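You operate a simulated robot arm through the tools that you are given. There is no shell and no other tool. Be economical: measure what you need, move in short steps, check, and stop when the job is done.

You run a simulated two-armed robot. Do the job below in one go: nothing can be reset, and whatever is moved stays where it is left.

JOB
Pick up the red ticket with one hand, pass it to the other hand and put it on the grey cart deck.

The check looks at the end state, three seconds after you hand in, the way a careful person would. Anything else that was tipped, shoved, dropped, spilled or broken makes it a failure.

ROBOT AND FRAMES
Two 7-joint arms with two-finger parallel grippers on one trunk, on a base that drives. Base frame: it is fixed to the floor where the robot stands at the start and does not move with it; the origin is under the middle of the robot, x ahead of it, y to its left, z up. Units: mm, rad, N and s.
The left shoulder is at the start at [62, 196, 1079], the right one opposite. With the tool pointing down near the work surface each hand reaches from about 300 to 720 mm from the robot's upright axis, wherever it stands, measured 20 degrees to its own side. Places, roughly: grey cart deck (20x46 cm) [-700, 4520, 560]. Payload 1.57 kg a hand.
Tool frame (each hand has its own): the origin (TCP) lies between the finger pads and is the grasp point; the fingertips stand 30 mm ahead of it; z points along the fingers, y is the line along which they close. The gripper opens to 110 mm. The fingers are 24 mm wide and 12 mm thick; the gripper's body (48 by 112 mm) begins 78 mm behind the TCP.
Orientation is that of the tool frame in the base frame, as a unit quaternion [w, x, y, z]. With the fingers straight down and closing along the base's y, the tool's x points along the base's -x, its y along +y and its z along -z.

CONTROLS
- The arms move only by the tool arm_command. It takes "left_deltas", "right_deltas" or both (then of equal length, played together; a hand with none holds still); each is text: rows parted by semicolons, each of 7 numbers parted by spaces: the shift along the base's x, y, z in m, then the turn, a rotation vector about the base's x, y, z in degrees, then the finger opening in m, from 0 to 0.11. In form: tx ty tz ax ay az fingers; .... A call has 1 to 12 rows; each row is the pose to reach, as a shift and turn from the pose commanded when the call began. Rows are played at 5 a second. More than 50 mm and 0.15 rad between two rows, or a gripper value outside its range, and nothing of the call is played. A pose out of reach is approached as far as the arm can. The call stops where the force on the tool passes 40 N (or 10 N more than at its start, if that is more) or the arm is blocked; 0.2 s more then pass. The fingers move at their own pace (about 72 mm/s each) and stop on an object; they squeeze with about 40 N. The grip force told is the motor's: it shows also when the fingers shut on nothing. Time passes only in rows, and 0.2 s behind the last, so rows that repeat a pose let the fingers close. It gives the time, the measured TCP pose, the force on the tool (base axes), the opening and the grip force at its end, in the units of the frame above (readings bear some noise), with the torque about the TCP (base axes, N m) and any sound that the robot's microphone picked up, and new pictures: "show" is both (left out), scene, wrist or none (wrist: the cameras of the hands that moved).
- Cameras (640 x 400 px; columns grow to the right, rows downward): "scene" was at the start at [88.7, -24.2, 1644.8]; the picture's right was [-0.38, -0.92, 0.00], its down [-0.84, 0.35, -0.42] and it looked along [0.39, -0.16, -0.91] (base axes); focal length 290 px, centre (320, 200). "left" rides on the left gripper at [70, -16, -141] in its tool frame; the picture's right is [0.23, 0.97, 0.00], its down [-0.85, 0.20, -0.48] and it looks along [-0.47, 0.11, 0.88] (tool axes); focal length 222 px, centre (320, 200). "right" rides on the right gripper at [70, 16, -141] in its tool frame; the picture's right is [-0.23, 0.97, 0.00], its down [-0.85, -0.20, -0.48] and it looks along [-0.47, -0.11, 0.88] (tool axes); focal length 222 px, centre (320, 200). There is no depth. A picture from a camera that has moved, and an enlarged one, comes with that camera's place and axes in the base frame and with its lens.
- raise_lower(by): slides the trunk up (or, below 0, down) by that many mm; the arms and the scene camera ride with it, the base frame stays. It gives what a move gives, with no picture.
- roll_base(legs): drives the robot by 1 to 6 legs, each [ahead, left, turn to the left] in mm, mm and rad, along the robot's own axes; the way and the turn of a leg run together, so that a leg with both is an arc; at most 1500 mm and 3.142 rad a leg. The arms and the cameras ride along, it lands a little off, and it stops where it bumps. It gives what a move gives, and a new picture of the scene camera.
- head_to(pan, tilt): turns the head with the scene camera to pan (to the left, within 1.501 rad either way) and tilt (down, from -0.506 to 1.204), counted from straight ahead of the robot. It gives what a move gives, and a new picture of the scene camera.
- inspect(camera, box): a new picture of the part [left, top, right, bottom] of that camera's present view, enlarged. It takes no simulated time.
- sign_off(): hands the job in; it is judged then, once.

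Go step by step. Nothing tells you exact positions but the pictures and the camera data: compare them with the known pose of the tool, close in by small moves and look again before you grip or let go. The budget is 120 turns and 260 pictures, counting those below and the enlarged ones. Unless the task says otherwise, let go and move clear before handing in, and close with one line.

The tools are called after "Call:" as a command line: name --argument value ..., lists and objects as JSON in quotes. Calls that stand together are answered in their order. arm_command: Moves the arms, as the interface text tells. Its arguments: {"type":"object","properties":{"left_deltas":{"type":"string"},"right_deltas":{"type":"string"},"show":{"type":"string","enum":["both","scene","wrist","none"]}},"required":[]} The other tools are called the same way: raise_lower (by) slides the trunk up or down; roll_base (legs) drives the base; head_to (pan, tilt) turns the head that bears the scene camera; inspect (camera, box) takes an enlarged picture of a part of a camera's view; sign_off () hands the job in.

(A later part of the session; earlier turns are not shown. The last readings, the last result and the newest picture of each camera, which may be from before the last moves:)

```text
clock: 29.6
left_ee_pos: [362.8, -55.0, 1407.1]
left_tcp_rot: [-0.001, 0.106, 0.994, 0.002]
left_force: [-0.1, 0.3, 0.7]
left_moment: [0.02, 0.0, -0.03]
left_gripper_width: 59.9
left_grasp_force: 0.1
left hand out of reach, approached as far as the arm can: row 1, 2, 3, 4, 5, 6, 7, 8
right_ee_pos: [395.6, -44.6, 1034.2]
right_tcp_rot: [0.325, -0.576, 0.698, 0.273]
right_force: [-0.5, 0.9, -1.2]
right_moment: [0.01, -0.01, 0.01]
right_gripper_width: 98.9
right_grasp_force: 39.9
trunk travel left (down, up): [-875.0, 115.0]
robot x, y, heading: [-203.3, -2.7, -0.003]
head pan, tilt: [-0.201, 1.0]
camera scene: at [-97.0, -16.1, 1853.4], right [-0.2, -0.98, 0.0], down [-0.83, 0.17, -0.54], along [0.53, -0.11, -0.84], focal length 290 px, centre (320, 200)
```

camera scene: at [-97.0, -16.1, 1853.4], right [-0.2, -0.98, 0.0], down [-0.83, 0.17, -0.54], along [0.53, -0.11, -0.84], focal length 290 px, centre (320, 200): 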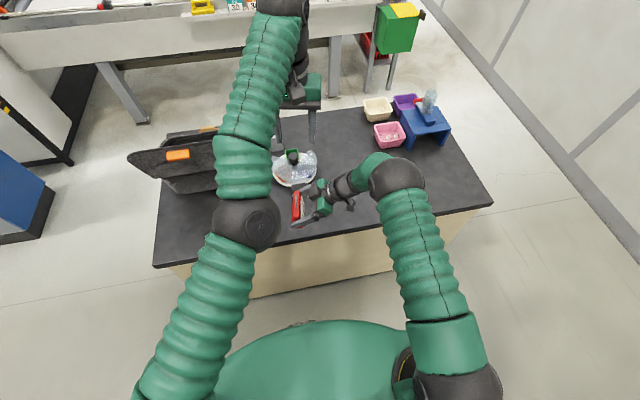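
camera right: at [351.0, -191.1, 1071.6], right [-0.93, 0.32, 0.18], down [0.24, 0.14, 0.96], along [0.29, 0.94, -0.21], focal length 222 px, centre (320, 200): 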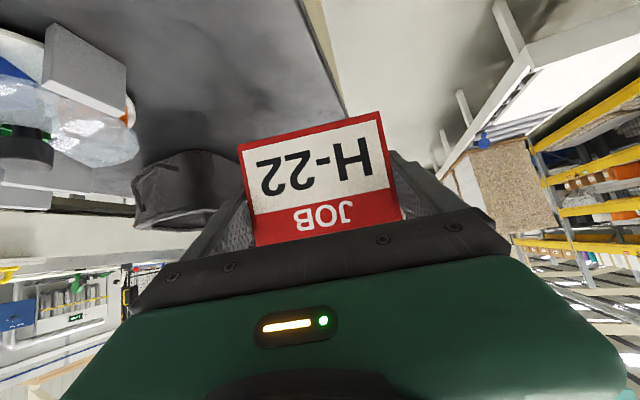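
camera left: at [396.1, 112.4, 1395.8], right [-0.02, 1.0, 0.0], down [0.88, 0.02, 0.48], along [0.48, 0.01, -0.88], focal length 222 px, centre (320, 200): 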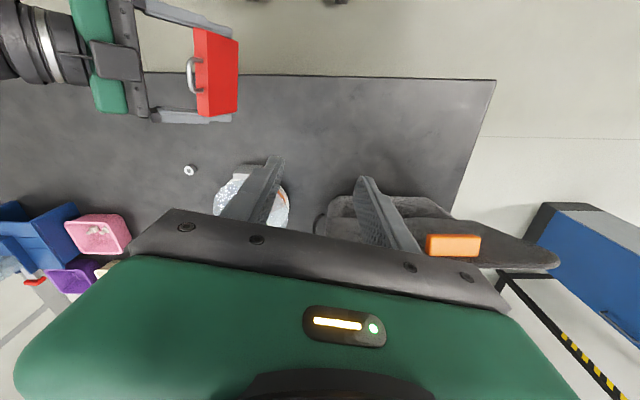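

Fitting all these poses confirms the left arm is straight. I'll try the other direction, sideways to the left and up, with the target well inside reach.

Call:
arm_command --left_deltas "-0.005 0.04 0.01 0 0 0 0.06; -0.01 0.08 0.02 0 0 0 0.06; -0.02 0.12 0.03 0 0 0 0.06; -0.03 0.16 0.04 0 0 0 0.06; -0.04 0.2 0.05 0 0 0 0.06; -0.06 0.24 0.05 0 0 0 0.06; -0.08 0.27 0.05 0 0 0 0.06; -0.1 0.3 0.05 0 0 0 0.06; -0.1 0.3 0.05 0 0 0 0.06" --show "scene"

```text
clock: 31.6
left_ee_pos: [257.5, 250.5, 1462.0]
left_tcp_rot: [0.002, 0.106, 0.994, 0.001]
left_force: [-0.3, -0.7, 0.2]
left_moment: [-0.03, 0.04, 0.02]
left_gripper_width: 59.8
left_grasp_force: 0.2
left hand out of reach, approached as far as the arm can: row 1
right_ee_pos: [395.6, -42.9, 1033.4]
right_tcp_rot: [0.324, -0.577, 0.698, 0.273]
right_force: [-0.1, 0.8, -0.5]
right_moment: [0.0, 0.03, 0.01]
right_gripper_width: 98.7
right_grasp_force: 40.1
trunk travel left (down, up): [-875.0, 115.0]
robot x, y, heading: [-201.0, -2.5, -0.0]
head pan, tilt: [-0.201, 1.0]
camera scene: at [-97.5, -13.8, 1853.4], right [-0.2, -0.98, 0.0], down [-0.83, 0.17, -0.54], along [0.53, -0.11, -0.84], focal length 290 px, centre (320, 200)
```

scene: 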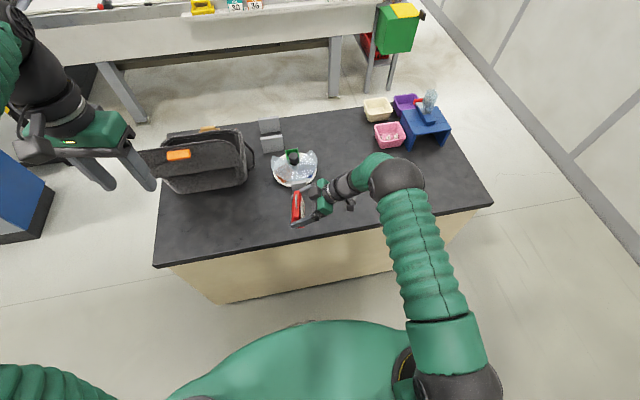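

The left arm is free again. I'll bring it down on the left side and nudge the tag a little closer to the middle.

Call:
arm_command --left_deltas "0.005 -0.01 -0.04 0 0 0 0.06; 0.01 -0.02 -0.08 0 0 0 0.06; 0.015 -0.03 -0.12 0 0 0 0.06; 0.02 -0.04 -0.16 0 0 0 0.06; 0.03 -0.05 -0.2 0 0 0 0.06; 0.04 -0.07 -0.23 0 0 0 0.06; 0.05 -0.09 -0.26 0 0 0 0.06; 0.06 -0.12 -0.27 0 0 0 0.06; 0.06 -0.12 -0.27 0 0 0 0.06" --right_deltas "-0.01 0.01 0 0 0 0 0.085; -0.02 0.02 0 0 0 0 0.085; -0.03 0.03 0 0 0 0 0.085; -0.03 0.03 0 0 0 0 0.085; -0.03 0.03 0 0 0 0 0.085; -0.03 0.03 0 0 0 0 0.085; -0.03 0.03 0 0 0 0 0.085; -0.03 0.03 0 0 0 0 0.085; -0.03 0.03 0 0 0 0 0.085"

```text
clock: 33.6
left_ee_pos: [318.4, 126.1, 1192.5]
left_tcp_rot: [0.001, 0.105, 0.994, 0.001]
left_force: [1.1, -0.6, -0.6]
left_moment: [0.0, -0.02, -0.03]
left_gripper_width: 60.0
left_grasp_force: 0.0
right_ee_pos: [366.5, -12.4, 1034.0]
right_tcp_rot: [0.325, -0.576, 0.698, 0.273]
right_force: [-0.2, 0.5, -0.1]
right_moment: [0.01, -0.02, -0.01]
right_gripper_width: 98.5
right_grasp_force: 40.5
trunk travel left (down, up): [-875.0, 115.0]
robot x, y, heading: [-201.7, -0.2, 0.001]
head pan, tilt: [-0.201, 1.0]
camera scene: at [-96.8, -14.1, 1853.4], right [-0.2, -0.98, 0.0], down [-0.83, 0.17, -0.54], along [0.53, -0.11, -0.84], focal length 290 px, centre (320, 200)
camera right: at [321.2, -161.6, 1071.0], right [-0.93, 0.32, 0.18], down [0.24, 0.14, 0.96], along [0.29, 0.94, -0.2], focal length 222 px, centre (320, 200)
camera left: at [245.0, 124.9, 1334.1], right [-0.02, 1.0, 0.0], down [0.88, 0.01, 0.48], along [0.48, 0.01, -0.88], focal length 222 px, centre (320, 200)
```

scene: 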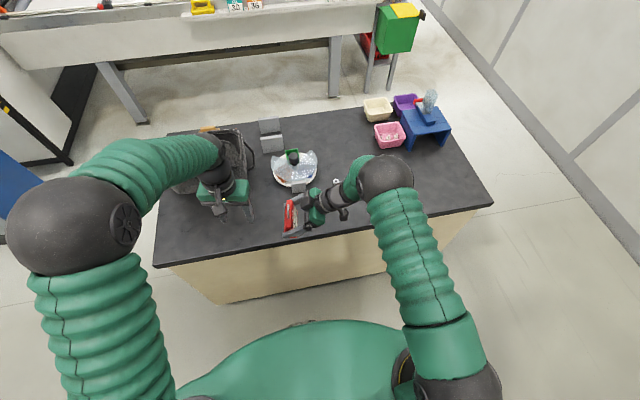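
right: 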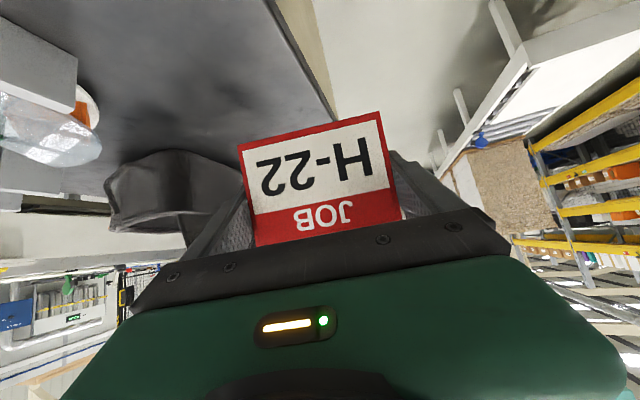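
left: 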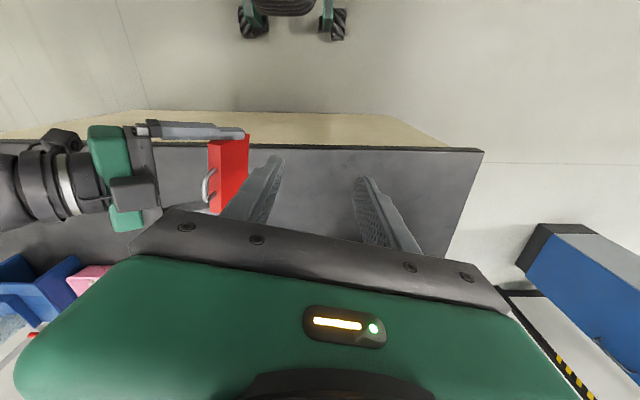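

I'll move the left hand over the handle, staying high.

Call:
arm_command --left_deltas "0.012 -0.035 0 0 0 0 0.06; 0.025 -0.07 0 0 0 0 0.06; 0.038 -0.105 0 0 0 0 0.06; 0.05 -0.137 0 0 0 0 0.06; 0.05 -0.137 0 0 0 0 0.06"

```text
clock: 34.8
left_ee_pos: [368.0, -7.2, 1192.3]
left_tcp_rot: [0.0, 0.106, 0.994, 0.0]
left_force: [-0.8, 0.4, 0.5]
left_moment: [0.0, 0.01, 0.0]
left_gripper_width: 60.2
left_grasp_force: 0.0
right_ee_pos: [367.1, -12.6, 1033.3]
right_tcp_rot: [0.325, -0.577, 0.698, 0.273]
right_force: [0.6, -0.3, -0.2]
right_moment: [0.01, 0.0, -0.03]
right_gripper_width: 98.5
right_grasp_force: 40.2
trunk travel left (down, up): [-875.0, 115.0]
robot x, y, heading: [-199.8, 0.2, -0.003]
head pan, tilt: [-0.201, 1.0]
camera scene: at [-96.1, -13.8, 1853.3], right [-0.2, -0.98, 0.0], down [-0.83, 0.17, -0.54], along [0.53, -0.11, -0.84], focal length 290 px, centre (320, 200)
camera left: at [294.9, -9.0, 1333.4], right [-0.02, 1.0, 0.0], down [0.88, 0.01, 0.48], along [0.48, 0.01, -0.88], focal length 222 px, centre (320, 200)
```

scene: 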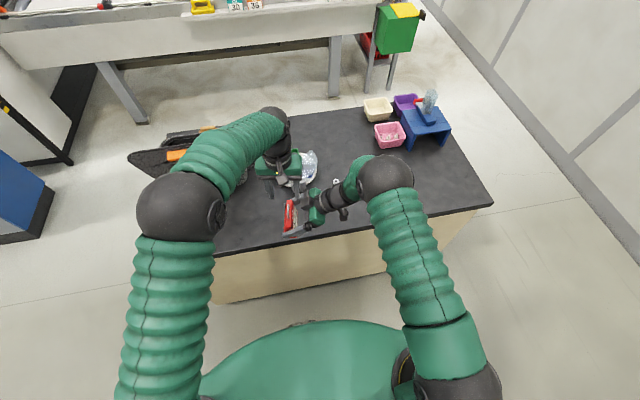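
left: 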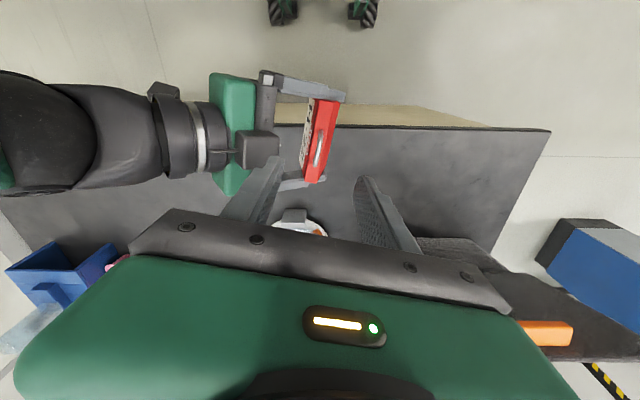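

Call:
inspect --camera "left" --box '[240, 60, 400, 220]'

```text
2.50 times, centred on (320, 140) of left
camera zoom: at [294.9, -9.0, 1333.4], right [-0.02, 1.0, 0.0], down [0.88, 0.01, 0.48], along [0.48, 0.01, -0.88], focal length 555 px, centre (320, 350)
```

zoom: 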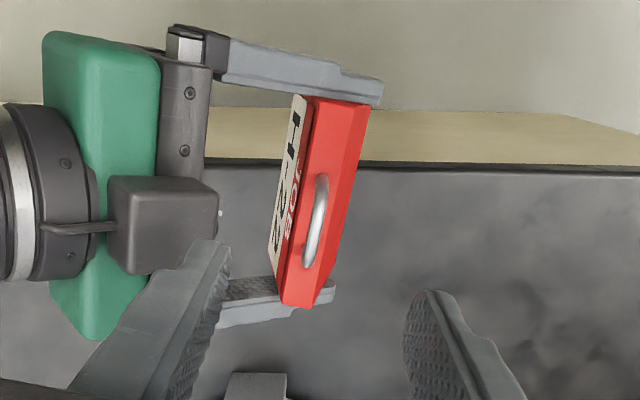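

The handle bar is at about [365, -9, 1089]. A block on the right gripper leaves a vertical left approach little clearance, so I'll tilt the left hand 25° away from it, narrow the fingers, and check before descending.

Call:
arm_command --left_deltas "0.001 0.01 0 -6.1 1.3 0 0.05; 0.002 0.02 -0.005 -12.2 2.6 0 0.04; 0.003 0.025 -0.015 -18.4 3.9 0 0.036; 0.004 0.029 -0.033 -24.5 5.2 0 0.036; 0.004 0.029 -0.033 -24.5 5.2 0 0.036" --show "wrist"

Call:
inspect --camera "left" --box '[240, 60, 400, 220]'

Call:
inspect --camera "scene" --box '[230, 130, 390, 250]'

```text
clock: 36.0
left_ee_pos: [371.8, 23.4, 1157.3]
left_tcp_rot: [-0.021, 0.102, 0.971, -0.216]
left_force: [0.7, 0.2, -0.3]
left_moment: [-0.02, 0.0, 0.0]
left_gripper_width: 36.1
left_grasp_force: 0.0
right_ee_pos: [365.7, -12.0, 1033.6]
right_tcp_rot: [0.325, -0.576, 0.698, 0.273]
right_force: [0.5, 0.0, 0.2]
right_moment: [-0.05, -0.01, -0.01]
right_gripper_width: 98.5
right_grasp_force: 40.3
trunk travel left (down, up): [-875.0, 115.0]
robot x, y, heading: [-199.3, -0.6, -0.002]
head pan, tilt: [-0.201, 1.0]
camera left: at [311.5, 82.4, 1293.5], right [-0.04, 0.91, -0.41], down [0.92, 0.2, 0.35], along [0.4, -0.37, -0.84], focal length 222 px, centre (320, 200)
```

left: 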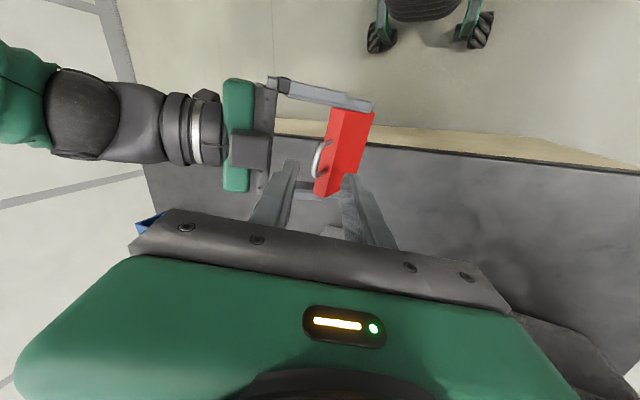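

```text
2.50 times, centred on (320, 140) of left
camera zoom: at [311.5, 82.4, 1293.5], right [-0.04, 0.91, -0.41], down [0.92, 0.2, 0.35], along [0.4, -0.37, -0.84], focal length 555 px, centre (320, 350)
```

zoom: 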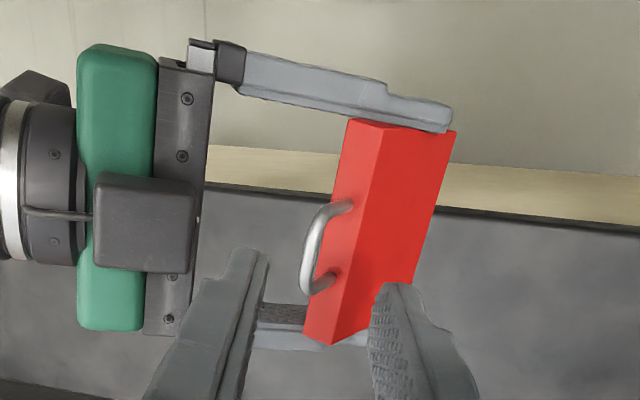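

```text
3.33 times, centred on (310, 190) of scene
camera zoom: at [-96.0, -12.4, 1853.4], right [-0.2, -0.98, 0.0], down [-0.83, 0.17, -0.54], along [0.53, -0.11, -0.84], focal length 966 px, centre (353, 233)
```

zoom: 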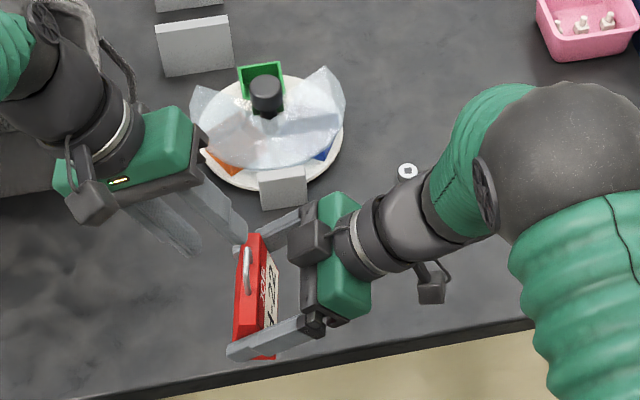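

The bar is confirmed within a couple of millimetres. I'll descend along the tilted axis and check before closing.

Call:
arm_command --left_deltas "-0.001 -0.007 -0.013 0 0 0 0.036; -0.002 -0.0135 -0.0265 0 0 0 0.036; -0.003 -0.02 -0.04 0 0 0 0.036; -0.0043 -0.027 -0.053 0 0 0 0.036; -0.0043 -0.027 -0.053 0 0 0 0.036" --show "none"

Call:
inspect --camera "left" --box '[240, 80, 400, 240]'

Call:
inspect --camera "scene" --box '[240, 140, 360, 240]'

```text
clock: 37.2
left_ee_pos: [368.7, -2.5, 1105.8]
left_tcp_rot: [-0.021, 0.103, 0.971, -0.215]
left_force: [0.0, -0.7, -0.1]
left_moment: [-0.01, -0.02, -0.01]
left_gripper_width: 35.9
left_grasp_force: 0.0
right_ee_pos: [366.9, -13.6, 1034.5]
right_tcp_rot: [0.324, -0.577, 0.698, 0.273]
right_force: [-0.2, 0.3, -1.2]
right_moment: [-0.01, 0.02, 0.01]
right_gripper_width: 98.6
right_grasp_force: 40.5
trunk travel left (down, up): [-875.0, 115.0]
robot x, y, heading: [-198.9, 1.8, -0.004]
head pan, tilt: [-0.201, 1.0]
```

```text
2.50 times, centred on (320, 160) of left
camera zoom: at [308.2, 55.1, 1240.5], right [-0.04, 0.91, -0.41], down [0.92, 0.2, 0.35], along [0.4, -0.36, -0.84], focal length 555 px, centre (320, 300)
```

zoom: 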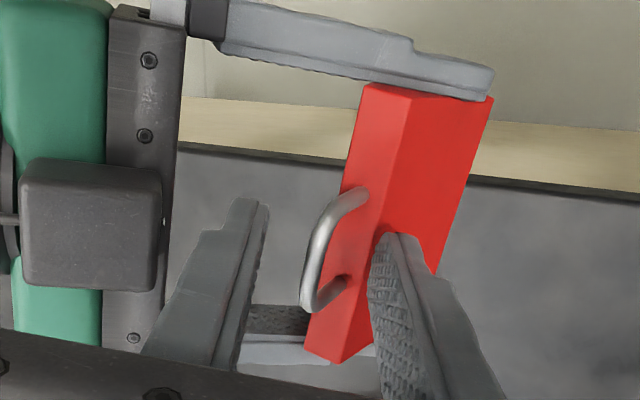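

```text
4.00 times, centred on (300, 190) of scene
camera zoom: at [-96.0, -13.1, 1853.3], right [-0.2, -0.98, 0.0], down [-0.83, 0.17, -0.54], along [0.53, -0.11, -0.84], focal length 1159 px, centre (400, 240)
```

zoom: 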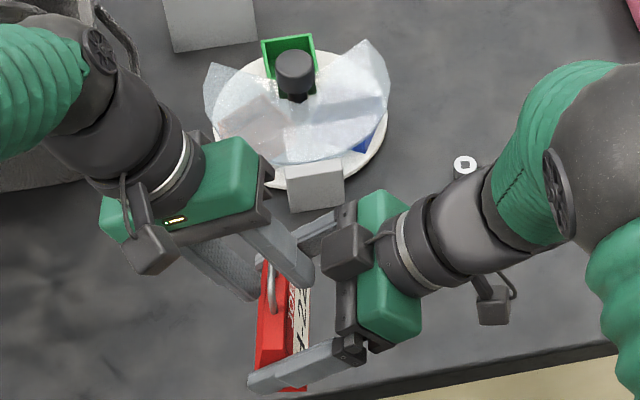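

The bar sits centred between the fingertips. I'll close the left fingers on the handle.

Call:
arm_command --left_deltas "0 0 0 0 0 0 0.02; 0 0 0 0 0 0 0.01; 0 0 0 0 0 0 0; 0 0 0 0 0 0 0; 0 0 0 0 0 0 0" --show "none"

Call:
inspect --camera "left" --box '[240, 80, 400, 240]'

```text
clock: 38.4
left_ee_pos: [367.8, -4.1, 1104.8]
left_tcp_rot: [-0.022, 0.103, 0.971, -0.216]
left_force: [-3.8, -5.5, 6.8]
left_moment: [0.0, 0.23, 0.35]
left_gripper_width: 6.1
left_grasp_force: 25.9
right_ee_pos: [366.1, -12.9, 1033.6]
right_tcp_rot: [0.325, -0.577, 0.698, 0.273]
right_force: [4.4, 7.1, -7.7]
right_moment: [-0.54, 0.1, -0.35]
right_gripper_width: 98.8
right_grasp_force: 39.9
trunk travel left (down, up): [-875.0, 115.0]
robot x, y, heading: [-199.2, 0.7, 0.0]
head pan, tilt: [-0.201, 1.0]
```

```text
2.50 times, centred on (320, 160) of left
camera zoom: at [308.0, 54.5, 1241.0], right [-0.04, 0.91, -0.41], down [0.92, 0.2, 0.35], along [0.4, -0.37, -0.84], focal length 555 px, centre (320, 300)
```

zoom: 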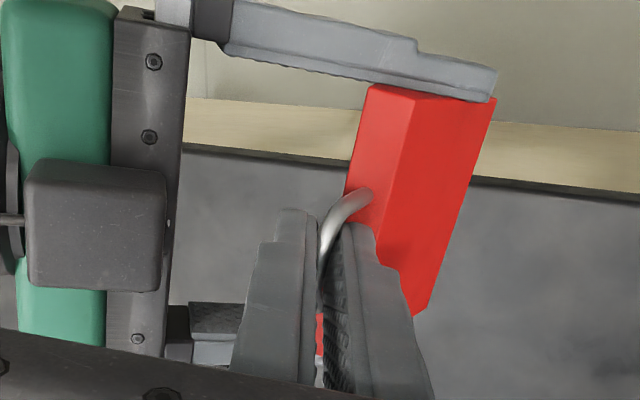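

The handle is gripped, with a 6 mm bar between the pads. I'll let the grip settle, then open the right hand in place.

Call:
arm_command --left_deltas "0 0 0 0 0 0 0; 0 0 0 0 0 0 0; 0 0 0 0 0 0 0; 0 0 0 0 0 0 0; 0 0 0 0 0 0 0" --right_deltas "0 0 0 0 0 0 0.085; 0 0 0 0 0 0 0.085; 0 0 0 0 0 0 0.11; 0 0 0 0 0 0 0.11; 0 0 0 0 0 0 0.11"

```text
clock: 39.6
left_ee_pos: [367.9, -4.3, 1106.5]
left_tcp_rot: [-0.021, 0.102, 0.971, -0.215]
left_force: [0.8, -0.2, 0.3]
left_moment: [0.02, 0.0, -0.02]
left_gripper_width: 5.5
left_grasp_force: 25.6
right_ee_pos: [365.7, -12.7, 1034.0]
right_tcp_rot: [0.324, -0.576, 0.699, 0.273]
right_force: [0.0, 0.3, -1.1]
right_moment: [0.0, -0.03, -0.02]
right_gripper_width: 109.9
right_grasp_force: 0.1
trunk travel left (down, up): [-875.0, 115.0]
robot x, y, heading: [-198.1, 0.6, -0.002]
head pan, tilt: [-0.201, 1.0]
camera scene: at [-96.2, -13.1, 1853.4], right [-0.2, -0.98, 0.0], down [-0.83, 0.17, -0.54], along [0.53, -0.11, -0.84], focal length 290 px, centre (320, 200)
camera right: at [321.4, -161.0, 1070.9], right [-0.93, 0.32, 0.18], down [0.24, 0.14, 0.96], along [0.29, 0.94, -0.2], focal length 222 px, centre (320, 200)
camera left: at [308.1, 55.3, 1240.7], right [-0.04, 0.91, -0.41], down [0.92, 0.2, 0.35], along [0.4, -0.36, -0.84], focal length 222 px, centre (320, 200)
```

scene: 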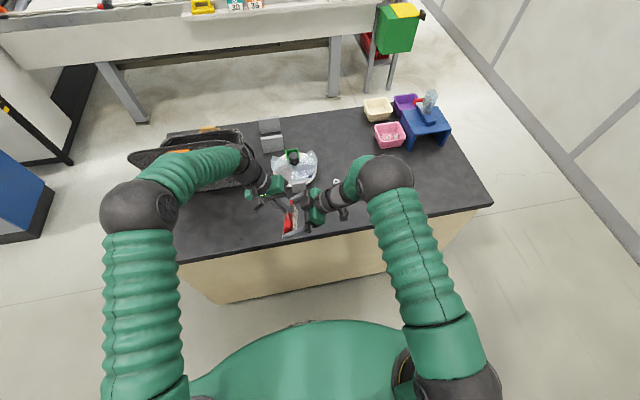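
right: 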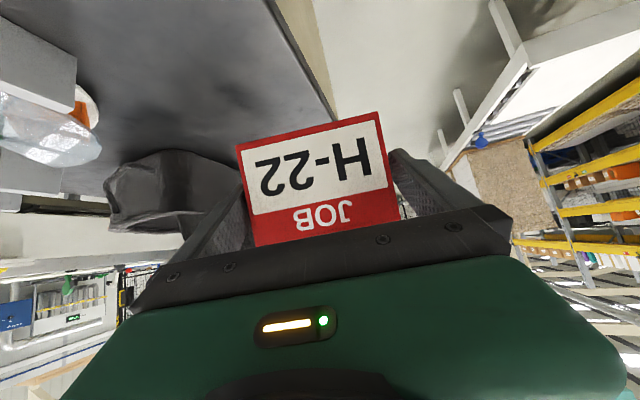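
left: 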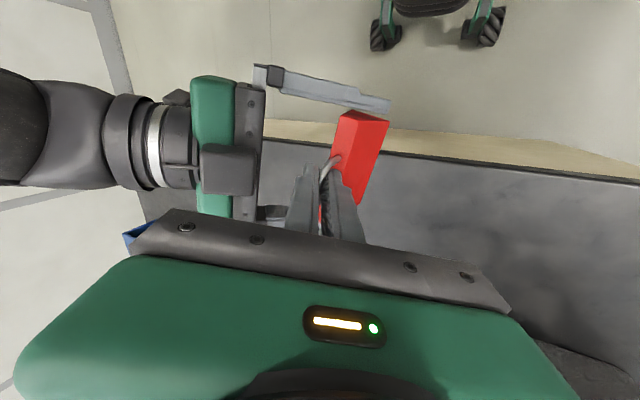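

The left hand holds the tag alone. I'll back the right hand out along its own axis.

Call:
arm_command --right_deltas "-0.0024 -0.0113 0.0097 0 0 0 0.11; -0.0064 -0.03 0.0257 0 0 0 0.11; -0.0112 -0.0525 0.045 0 0 0 0.11; -0.016 -0.075 0.0643 0 0 0 0.11; -0.0215 -0.1013 0.0868 0 0 0 0.11; -0.027 -0.1275 0.109 0 0 0 0.11; -0.027 -0.16 0.109 0 0 0 0.11; -0.027 -0.16 0.109 0 0 0 0.11" --show "both"

```text
clock: 41.4
left_ee_pos: [367.7, -5.4, 1105.7]
left_tcp_rot: [-0.022, 0.103, 0.971, -0.215]
left_force: [-0.1, 0.0, 0.6]
left_moment: [0.02, 0.02, 0.0]
left_gripper_width: 5.4
left_grasp_force: 25.7
right_ee_pos: [338.6, -174.5, 1145.4]
right_tcp_rot: [0.325, -0.577, 0.697, 0.275]
right_force: [0.1, 0.2, -0.6]
right_moment: [-0.02, 0.03, 0.01]
right_gripper_width: 110.0
right_grasp_force: 0.0
trunk travel left (down, up): [-875.0, 115.0]
robot x, y, heading: [-198.8, 1.4, -0.0]
head pan, tilt: [-0.201, 1.0]
camera scene: at [-95.6, -15.5, 1853.3], right [-0.2, -0.98, 0.0], down [-0.83, 0.17, -0.54], along [0.53, -0.11, -0.84], focal length 290 px, centre (320, 200)
camera right: at [294.5, -321.6, 1181.9], right [-0.93, 0.32, 0.18], down [0.24, 0.14, 0.96], along [0.29, 0.94, -0.2], focal length 222 px, centre (320, 200)
```

scene: 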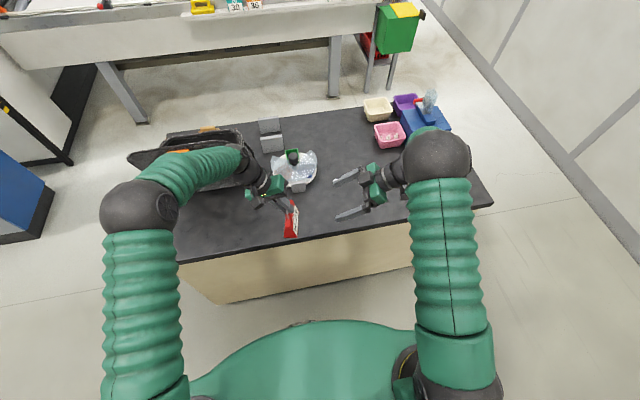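
right: 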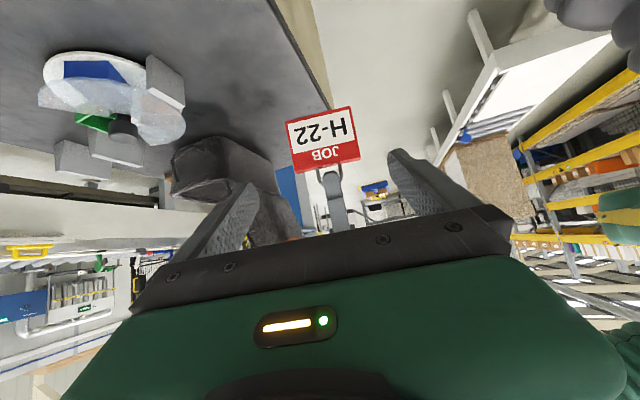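

The right hand is clear and the tag hangs upright in the left hand. I'll tuck both arms before driving: the left keeps its tilt so the tag stays upright, and the right goes back to pointing down.

Call:
arm_command --right_deltas "-0.014 -0.005 0 -3.19 3.77 -6.7 0.11; -0.028 -0.01 0 -6.38 7.55 -13.4 0.11; -0.042 -0.015 0 -9.57 11.3 -20.1 0.11; -0.056 -0.02 0 -12.8 15.1 -26.8 0.11; -0.07 -0.025 0 -16 18.9 -33.5 0.1; -0.084 -0.03 0 -19.1 22.6 -40.2 0.08; -0.098 -0.04 0 -22.3 26.4 -46.9 0.06; -0.112 -0.05 0 -25.5 30.2 -53.6 0.04; -0.126 -0.06 0 -28.7 34 -60.3 0.02; -0.14 -0.07 0 -31.9 37.7 -67 0.02; -0.14 -0.07 0 -35.1 41.5 -73.7 0.02" --left_deltas "-0.005 0.01 0.02 0 0 0 0; -0.015 0.025 0.04 0 0 0 0; -0.03 0.04 0.045 0 0 0 0; -0.045 0.055 0.045 0 0 0 0; -0.06 0.07 0.045 0 0 0 0; -0.075 0.085 0.045 0 0 0 0; -0.09 0.1 0.045 0 0 0 0; -0.105 0.115 0.045 0 0 0 0; -0.12 0.125 0.045 0 0 0 0; -0.137 0.125 0.045 0 0 0 0; -0.137 0.125 0.045 0 0 0 0" --show "scene"

Call:
head_to --pan 1.2 --tilt 0.75

```text
clock: 44.0
left_ee_pos: [230.1, 121.8, 1152.2]
left_tcp_rot: [-0.021, 0.102, 0.971, -0.215]
left_force: [0.0, -0.4, -0.5]
left_moment: [0.04, 0.0, -0.03]
left_gripper_width: 5.3
left_grasp_force: 25.4
right_ee_pos: [210.7, -251.4, 1169.0]
right_tcp_rot: [0.035, 0.035, 0.998, 0.031]
right_force: [0.0, -0.5, -0.1]
right_moment: [0.02, 0.0, -0.01]
right_gripper_width: 19.7
right_grasp_force: 0.1
trunk travel left (down, up): [-875.0, 115.0]
robot x, y, heading: [-199.4, 2.2, -0.004]
head pan, tilt: [-0.201, 1.0]
stopped in row 11 (right hand): the arm was blocked; the commanded pose is now the measured one
camera scene: at [-98.0, -12.4, 1854.9], right [-0.2, -0.98, 0.0], down [-0.83, 0.17, -0.54], along [0.53, -0.11, -0.84], focal length 290 px, centre (320, 200)
```

scene: 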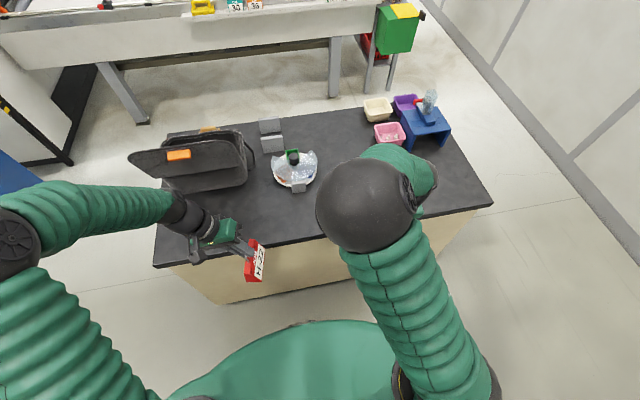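

```text
clock: 45.6
left_ee_pos: [229.3, 121.3, 1151.5]
left_tcp_rot: [-0.021, 0.103, 0.971, -0.215]
left_force: [0.0, 0.6, -0.1]
left_moment: [-0.01, -0.02, 0.01]
left_gripper_width: 5.1
left_grasp_force: 25.7
right_ee_pos: [210.1, -247.7, 1167.5]
right_tcp_rot: [0.037, 0.032, 0.998, 0.031]
right_force: [0.1, 0.1, -0.6]
right_moment: [-0.02, 0.01, -0.02]
right_gripper_width: 20.0
right_grasp_force: 0.1
trunk travel left (down, up): [-875.0, 115.0]
robot x, y, heading: [-198.5, -0.2, 0.0]
head pan, tilt: [1.201, 0.75]
camera scene: at [-136.2, 79.3, 1872.7], right [0.93, -0.36, 0.0], down [-0.25, -0.64, -0.73], along [0.27, 0.68, -0.68], focal length 290 px, centre (320, 200)
```

scene: 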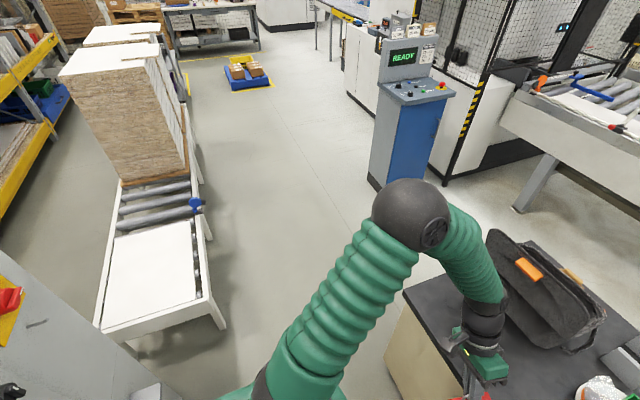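

The route is clear: an aisle between the conveyor on the left and the cabinet on the right. I'll move forward a little, turn left to face +y, and look.

Call:
roll_base --legs '[[180, 0, 0], [0, 0, 1.571]]'

Call:
head_to --pan 0.0 --tilt 0.7

```text
clock: 50.9
left_ee_pos: [-145.4, 430.3, 1152.0]
left_tcp_rot: [0.139, -0.617, 0.757, -0.166]
left_force: [-0.2, -0.3, 0.1]
left_moment: [0.05, 0.02, -0.02]
left_gripper_width: 4.9
left_grasp_force: 25.4
right_ee_pos: [225.6, 413.5, 1167.3]
right_tcp_rot: [0.003, -0.686, 0.726, 0.049]
right_force: [-0.2, -0.3, -0.1]
right_moment: [-0.01, 0.0, 0.01]
right_gripper_width: 19.8
right_grasp_force: 0.0
trunk travel left (down, up): [-875.0, 115.0]
robot x, y, heading: [-19.3, -1.0, 1.575]
head pan, tilt: [1.201, 0.75]
camera scene: at [-99.2, 64.9, 1872.9], right [0.36, 0.93, 0.0], down [0.64, -0.24, -0.73], along [-0.68, 0.26, -0.68], focal length 290 px, centre (320, 200)
```

scene: 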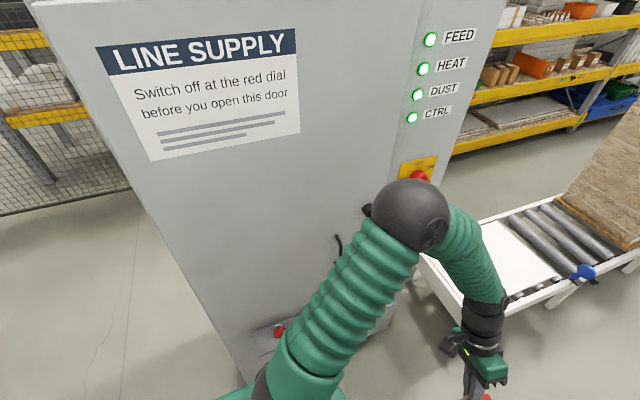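

```text
clock: 52.3
left_ee_pos: [-146.1, 428.8, 1151.2]
left_tcp_rot: [0.139, -0.617, 0.756, -0.166]
left_force: [-0.7, 0.7, 0.4]
left_moment: [0.04, -0.01, 0.0]
left_gripper_width: 5.2
left_grasp_force: 25.5
right_ee_pos: [226.1, 412.8, 1168.8]
right_tcp_rot: [0.004, -0.684, 0.728, 0.05]
right_force: [-0.1, 0.5, -0.4]
right_moment: [-0.03, 0.0, -0.03]
right_gripper_width: 20.0
right_grasp_force: 0.2
trunk travel left (down, up): [-875.0, 115.0]
robot x, y, heading: [-23.3, 0.4, 1.575]
head pan, tilt: [0.0, 0.7]
camera scene: at [-22.9, 120.5, 1877.0], right [1.0, 0.01, 0.0], down [0.01, -0.65, -0.76], along [-0.01, 0.76, -0.65], focal length 290 px, centre (320, 200)
```

scene: 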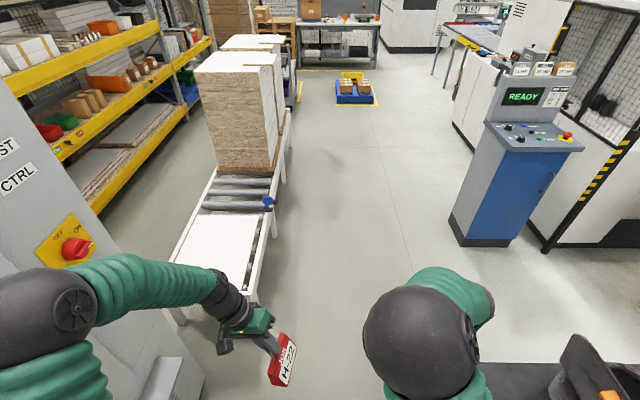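

A supply cabinet with a red dial stands just left of my elbow, so I'll shift right first and then go forward into the middle of the aisle.

Call:
roll_base --legs '[[0, -80, 0], [350, -40, 0], [600, -260, 0], [1200, 0, 0]]'

```text
clock: 57.2
left_ee_pos: [110.5, 1116.6, 1167.0]
left_tcp_rot: [0.134, -0.572, 0.794, -0.158]
left_force: [-0.5, -2.4, 0.5]
left_moment: [0.15, -0.01, 0.06]
left_gripper_width: 4.9
left_grasp_force: 25.4
right_ee_pos: [475.9, 1059.3, 1176.9]
right_tcp_rot: [0.012, -0.643, 0.763, 0.063]
right_force: [-0.7, -1.0, -0.3]
right_moment: [0.2, 0.0, -0.03]
right_gripper_width: 20.0
right_grasp_force: 0.1
trunk travel left (down, up): [-875.0, 115.0]
robot x, y, heading: [171.6, 712.7, 1.475]
head pan, tilt: [0.0, 0.7]
stopped in leg 3: the robot was blocked; the commanded pose is now the measured one
camera scene: at [172.5, 793.4, 1879.2], right [0.99, -0.1, 0.0], down [-0.06, -0.63, -0.78], along [0.08, 0.77, -0.63], focal length 290 px, centre (320, 200)
```

scene: 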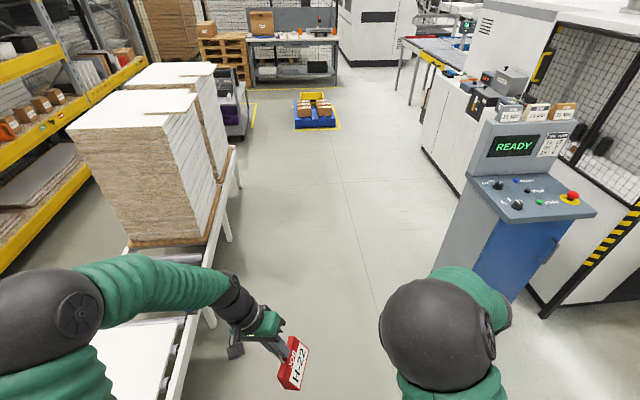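

I bumped something, probably the table corner at my right rear. I'll ease left away from it, go straight ahead and correct the heading.

Call:
roll_base --legs '[[0, 60, 0], [350, 30, 0.1]]'

Call:
head_to --pan -1.5 --tilt 0.75

```text
clock: 60.1
left_ee_pos: [22.4, 1487.8, 1161.9]
left_tcp_rot: [0.13, -0.614, 0.764, -0.151]
left_force: [1.9, -1.3, 0.0]
left_moment: [-0.01, 0.08, -0.03]
left_gripper_width: 4.6
left_grasp_force: 25.2
right_ee_pos: [392.1, 1469.7, 1164.5]
right_tcp_rot: [-0.004, -0.679, 0.731, 0.063]
right_force: [0.1, -0.7, 0.7]
right_moment: [-0.03, 0.04, -0.05]
right_gripper_width: 19.8
right_grasp_force: 0.0
trunk travel left (down, up): [-875.0, 115.0]
robot x, y, heading: [106.8, 1070.9, 1.57]
head pan, tilt: [0.0, 0.7]
camera scene: at [134.6, 1187.1, 1877.0], right [1.0, 0.0, -0.02], down [-0.01, -0.64, -0.77], along [-0.01, 0.77, -0.64], focal length 290 px, centre (320, 200)
```

scene: 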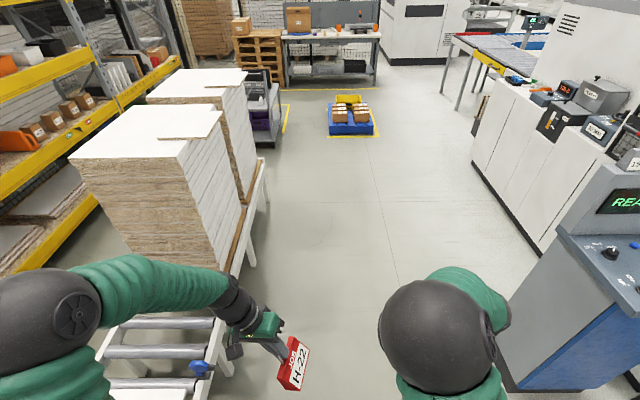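

```text
clock: 61.7
left_ee_pos: [3.0, 1491.3, 1158.3]
left_tcp_rot: [0.136, -0.611, 0.764, -0.158]
left_force: [0.8, 0.5, 0.6]
left_moment: [0.01, 0.01, 0.03]
left_gripper_width: 4.6
left_grasp_force: 25.1
right_ee_pos: [372.7, 1471.0, 1168.2]
right_tcp_rot: [0.0, -0.68, 0.731, 0.055]
right_force: [-0.5, -1.0, -0.2]
right_moment: [-0.03, 0.01, -0.04]
right_gripper_width: 20.2
right_grasp_force: 0.1
trunk travel left (down, up): [-875.0, 115.0]
robot x, y, heading: [104.9, 1076.3, 1.569]
head pan, tilt: [-1.499, 0.75]
camera scene: at [180.4, 1115.2, 1873.0], right [0.07, -1.0, 0.0], down [-0.68, -0.05, -0.73], along [0.73, 0.05, -0.68], focal length 290 px, centre (320, 200)
```

scene: 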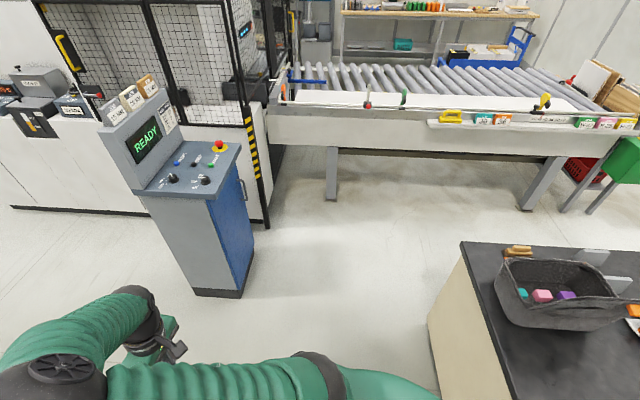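

The table looks undisturbed. The board stack ahead on the left is as tall as my elbow, so I'll shift right 300 mm before driving up the aisle.

Call:
roll_base --legs '[[200, -300, 0], [1500, 0, 0], [800, 0, 0]]'

Call:
head_to --pan 0.5 --tilt 0.6

```text
clock: 75.1
left_ee_pos: [331.4, 4030.7, 1159.4]
left_tcp_rot: [0.137, -0.61, 0.764, -0.158]
left_force: [-0.5, 1.0, 0.0]
left_moment: [0.0, 0.0, 0.0]
left_gripper_width: 4.8
left_grasp_force: 25.0
right_ee_pos: [699.9, 4011.8, 1169.5]
right_tcp_rot: [0.0, -0.68, 0.731, 0.057]
right_force: [0.8, 0.2, 0.3]
right_moment: [0.0, -0.02, 0.0]
right_gripper_width: 19.9
right_grasp_force: 0.1
trunk travel left (down, up): [-875.0, 115.0]
robot x, y, heading: [429.3, 3619.0, 1.571]
head pan, tilt: [-1.499, 0.75]
camera scene: at [513.2, 3653.7, 1872.8], right [0.07, -1.0, 0.0], down [-0.68, -0.05, -0.73], along [0.73, 0.05, -0.68], focal length 290 px, centre (320, 200)
```

scene: 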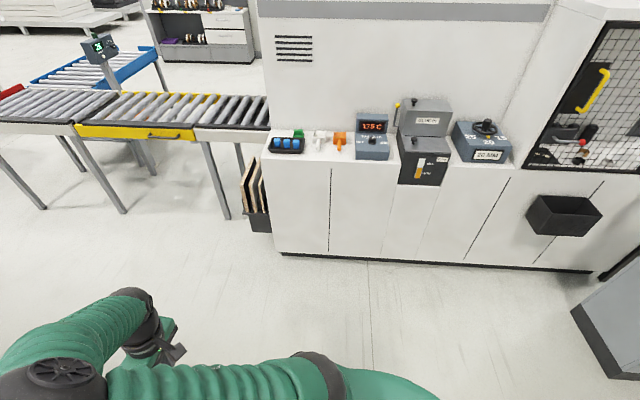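

```text
clock: 77.0
left_ee_pos: [332.4, 4031.3, 1158.7]
left_tcp_rot: [0.136, -0.611, 0.764, -0.157]
left_force: [0.0, -0.5, -0.1]
left_moment: [-0.03, -0.05, 0.06]
left_gripper_width: 4.6
left_grasp_force: 25.6
right_ee_pos: [700.9, 4011.4, 1169.5]
right_tcp_rot: [0.002, -0.679, 0.732, 0.058]
right_force: [0.3, 1.2, -0.6]
right_moment: [0.01, -0.06, 0.0]
right_gripper_width: 20.0
right_grasp_force: 0.0
trunk travel left (down, up): [-875.0, 115.0]
robot x, y, heading: [431.8, 3617.9, 1.571]
head pan, tilt: [0.499, 0.6]
camera scene: at [388.1, 3727.8, 1885.5], right [0.88, 0.48, 0.0], down [0.27, -0.5, -0.82], along [-0.39, 0.72, -0.57], focal length 290 px, centre (320, 200)
```

scene: 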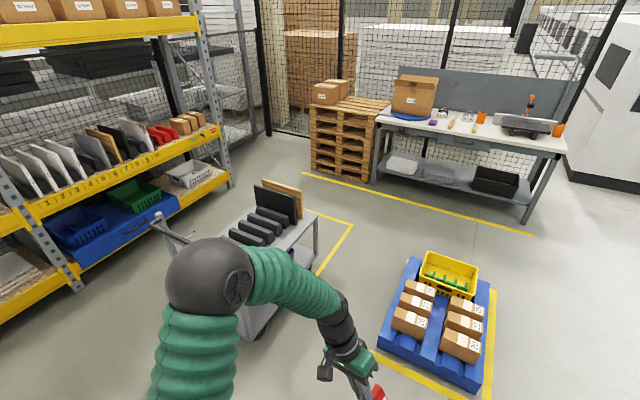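

The cart with black plates is behind my left arm. I'll turn to face −x, move closer and look at it squarely.

Call:
roll_base --legs '[[0, 0, 1.571], [180, -750, 0]]'

Call:
head_to --pan -0.25 --tilt 0.75

```text
clock: 85.0
left_ee_pos: [-162.6, 4257.6, 1158.5]
left_tcp_rot: [-0.209, 0.972, -0.11, 0.015]
left_force: [-0.6, -0.7, -0.7]
left_moment: [0.0, 0.0, 0.03]
left_gripper_width: 4.7
left_grasp_force: 25.2
right_ee_pos: [-140.7, 4626.1, 1171.6]
right_tcp_rot: [0.038, 0.998, -0.038, -0.041]
right_force: [0.4, 0.6, 0.4]
right_moment: [0.04, 0.0, 0.02]
right_gripper_width: 20.1
right_grasp_force: 0.1
trunk travel left (down, up): [-875.0, 115.0]
robot x, y, heading: [259.3, 4362.2, 3.141]
head pan, tilt: [0.499, 0.6]
camera scene: at [141.6, 4311.9, 1885.3], right [-0.48, 0.88, 0.0], down [0.5, 0.27, -0.82], along [-0.72, -0.39, -0.57], focal length 290 px, centre (320, 200)
```

scene: 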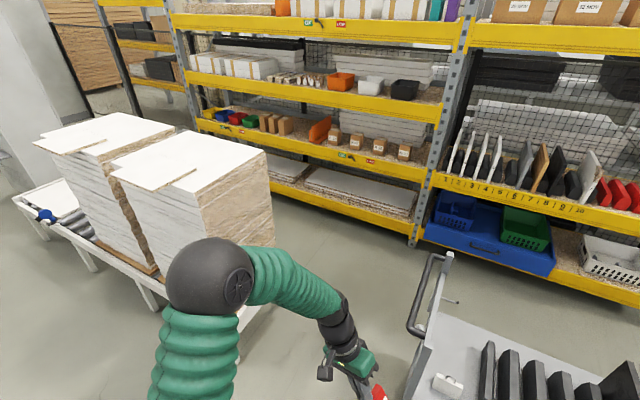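

```text
clock: 86.1
left_ee_pos: [-161.1, 4262.3, 1159.8]
left_tcp_rot: [-0.207, 0.972, -0.109, 0.015]
left_force: [-0.1, -0.3, 0.1]
left_moment: [-0.06, -0.01, -0.01]
left_gripper_width: 4.7
left_grasp_force: 24.6
right_ee_pos: [-140.6, 4631.2, 1169.2]
right_tcp_rot: [0.04, 0.998, -0.038, -0.042]
right_force: [0.5, 0.0, 0.0]
right_moment: [0.01, 0.02, 0.02]
right_gripper_width: 20.1
right_grasp_force: 0.1
trunk travel left (down, up): [-875.0, 115.0]
robot x, y, heading: [253.9, 4358.4, 3.139]
head pan, tilt: [-0.25, 0.75]
camera scene: at [138.6, 4381.6, 1872.6], right [0.25, 0.97, 0.0], down [0.66, -0.17, -0.73], along [-0.71, 0.18, -0.68], focal length 290 px, centre (320, 200)
```

scene: 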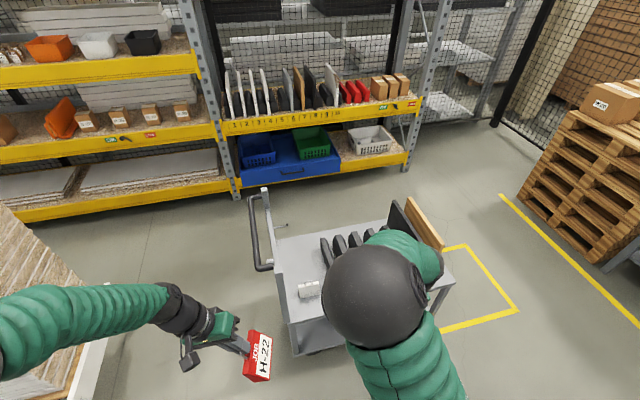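

The cart is partly hidden by my right elbow. I'll slide right toward the final standing place, still well clear of the cart, and look again.

Call:
roll_base --legs '[[60, -330, 0]]'

Call:
head_to --pan 0.05 --tilt 0.8

```text
clock: 87.6
left_ee_pos: [-189.2, 4395.0, 1158.8]
left_tcp_rot: [-0.225, 0.968, -0.108, 0.01]
left_force: [0.1, -0.9, -0.1]
left_moment: [0.07, 0.02, 0.0]
left_gripper_width: 4.5
left_grasp_force: 25.3
right_ee_pos: [-167.4, 4765.0, 1180.2]
right_tcp_rot: [0.022, 0.998, -0.034, -0.047]
right_force: [-0.2, -1.3, 0.1]
right_moment: [0.07, -0.01, -0.01]
right_gripper_width: 20.2
right_grasp_force: 0.1
trunk travel left (down, up): [-875.0, 115.0]
robot x, y, heading: [218.7, 4538.6, 3.139]
head pan, tilt: [-0.25, 0.75]
stopped in leg 1: the robot was blocked; the commanded pose is now the measured one
camera scene: at [110.3, 4511.0, 1872.9], right [0.25, 0.97, 0.03], down [0.66, -0.15, -0.74], along [-0.71, 0.2, -0.68], focal length 290 px, centre (320, 200)
```

scene: 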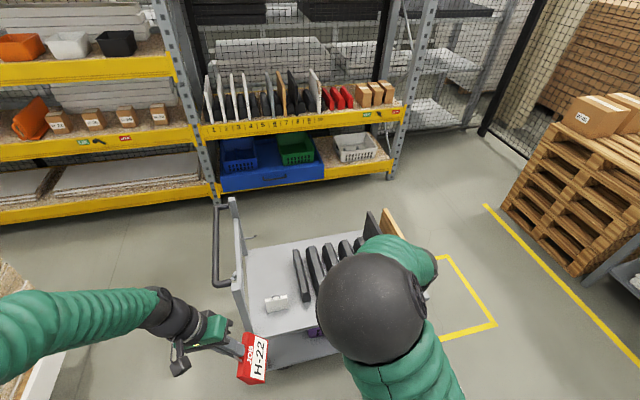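

```text
clock: 88.4
left_ee_pos: [-190.9, 4407.4, 1157.6]
left_tcp_rot: [-0.22, 0.97, -0.107, 0.01]
left_force: [-0.1, 0.0, 0.0]
left_moment: [0.06, 0.0, 0.02]
left_gripper_width: 5.0
left_grasp_force: 25.3
right_ee_pos: [-170.5, 4776.0, 1177.5]
right_tcp_rot: [0.028, 0.998, -0.034, -0.044]
right_force: [-0.1, -2.2, -0.8]
right_moment: [0.08, -0.05, 0.03]
right_gripper_width: 20.0
right_grasp_force: 0.0
trunk travel left (down, up): [-875.0, 115.0]
robot x, y, heading: [219.4, 4535.6, 3.138]
head pan, tilt: [0.051, 0.799]
camera scene: at [106.7, 4512.4, 1868.6], right [-0.05, 1.0, 0.01], down [0.72, 0.04, -0.7], along [-0.7, -0.02, -0.72], focal length 290 px, centre (320, 200)
```

scene: 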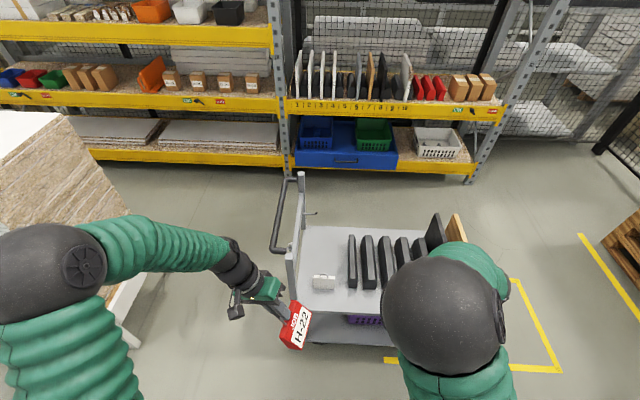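

I likely touched the floor pallet on my right. I'll back off and check it.

Call:
roll_base --legs '[[0, 70, 0]]'

Call:
head_to --pan -1.5 --tilt 0.9

```text
clock: 89.4
left_ee_pos: [-193.5, 4364.5, 1160.0]
left_tcp_rot: [-0.211, 0.971, -0.109, 0.013]
left_force: [0.4, 0.6, 0.3]
left_moment: [-0.04, 0.01, 0.01]
left_gripper_width: 4.8
left_grasp_force: 24.8
right_ee_pos: [-172.2, 4733.3, 1172.8]
right_tcp_rot: [0.037, 0.998, -0.038, -0.045]
right_force: [0.5, 0.6, 1.5]
right_moment: [-0.01, 0.02, 0.0]
right_gripper_width: 19.8
right_grasp_force: 0.1
trunk travel left (down, up): [-875.0, 115.0]
robot x, y, heading: [218.3, 4471.5, 3.14]
head pan, tilt: [0.051, 0.799]
camera scene: at [101.5, 4456.7, 1868.4], right [-0.05, 1.0, 0.01], down [0.72, 0.04, -0.69], along [-0.69, -0.03, -0.72], focal length 290 px, centre (320, 200)
```

scene: 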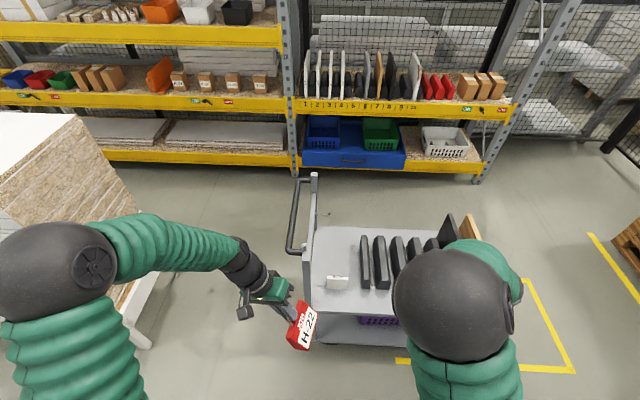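

```text
clock: 91.1
left_ee_pos: [-192.1, 4355.2, 1160.2]
left_tcp_rot: [-0.214, 0.971, -0.108, 0.011]
left_force: [-0.2, -0.2, -0.2]
left_moment: [0.0, -0.01, 0.0]
left_gripper_width: 4.7
left_grasp_force: 24.9
right_ee_pos: [-170.1, 4724.2, 1174.8]
right_tcp_rot: [0.033, 0.998, -0.036, -0.046]
right_force: [-0.7, 0.0, 1.1]
right_moment: [0.07, 0.02, -0.01]
right_gripper_width: 20.1
right_grasp_force: 0.0
trunk travel left (down, up): [-875.0, 115.0]
robot x, y, heading: [218.8, 4472.1, 3.143]
head pan, tilt: [-1.499, 0.901]
camera scene: at [178.5, 4517.0, 1861.7], right [1.0, 0.07, 0.0], down [0.06, -0.77, -0.63], along [-0.04, 0.63, -0.77], focal length 290 px, centre (320, 200)
```

scene: 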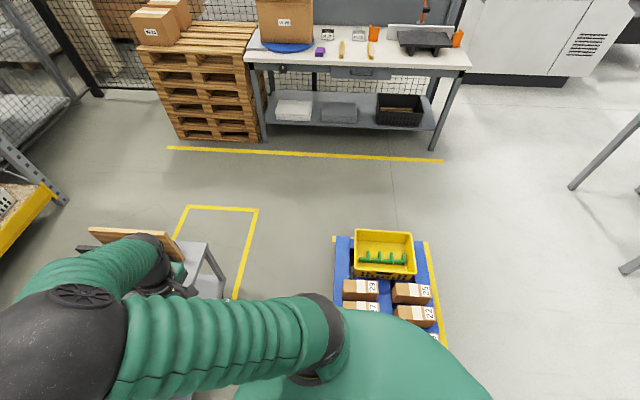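

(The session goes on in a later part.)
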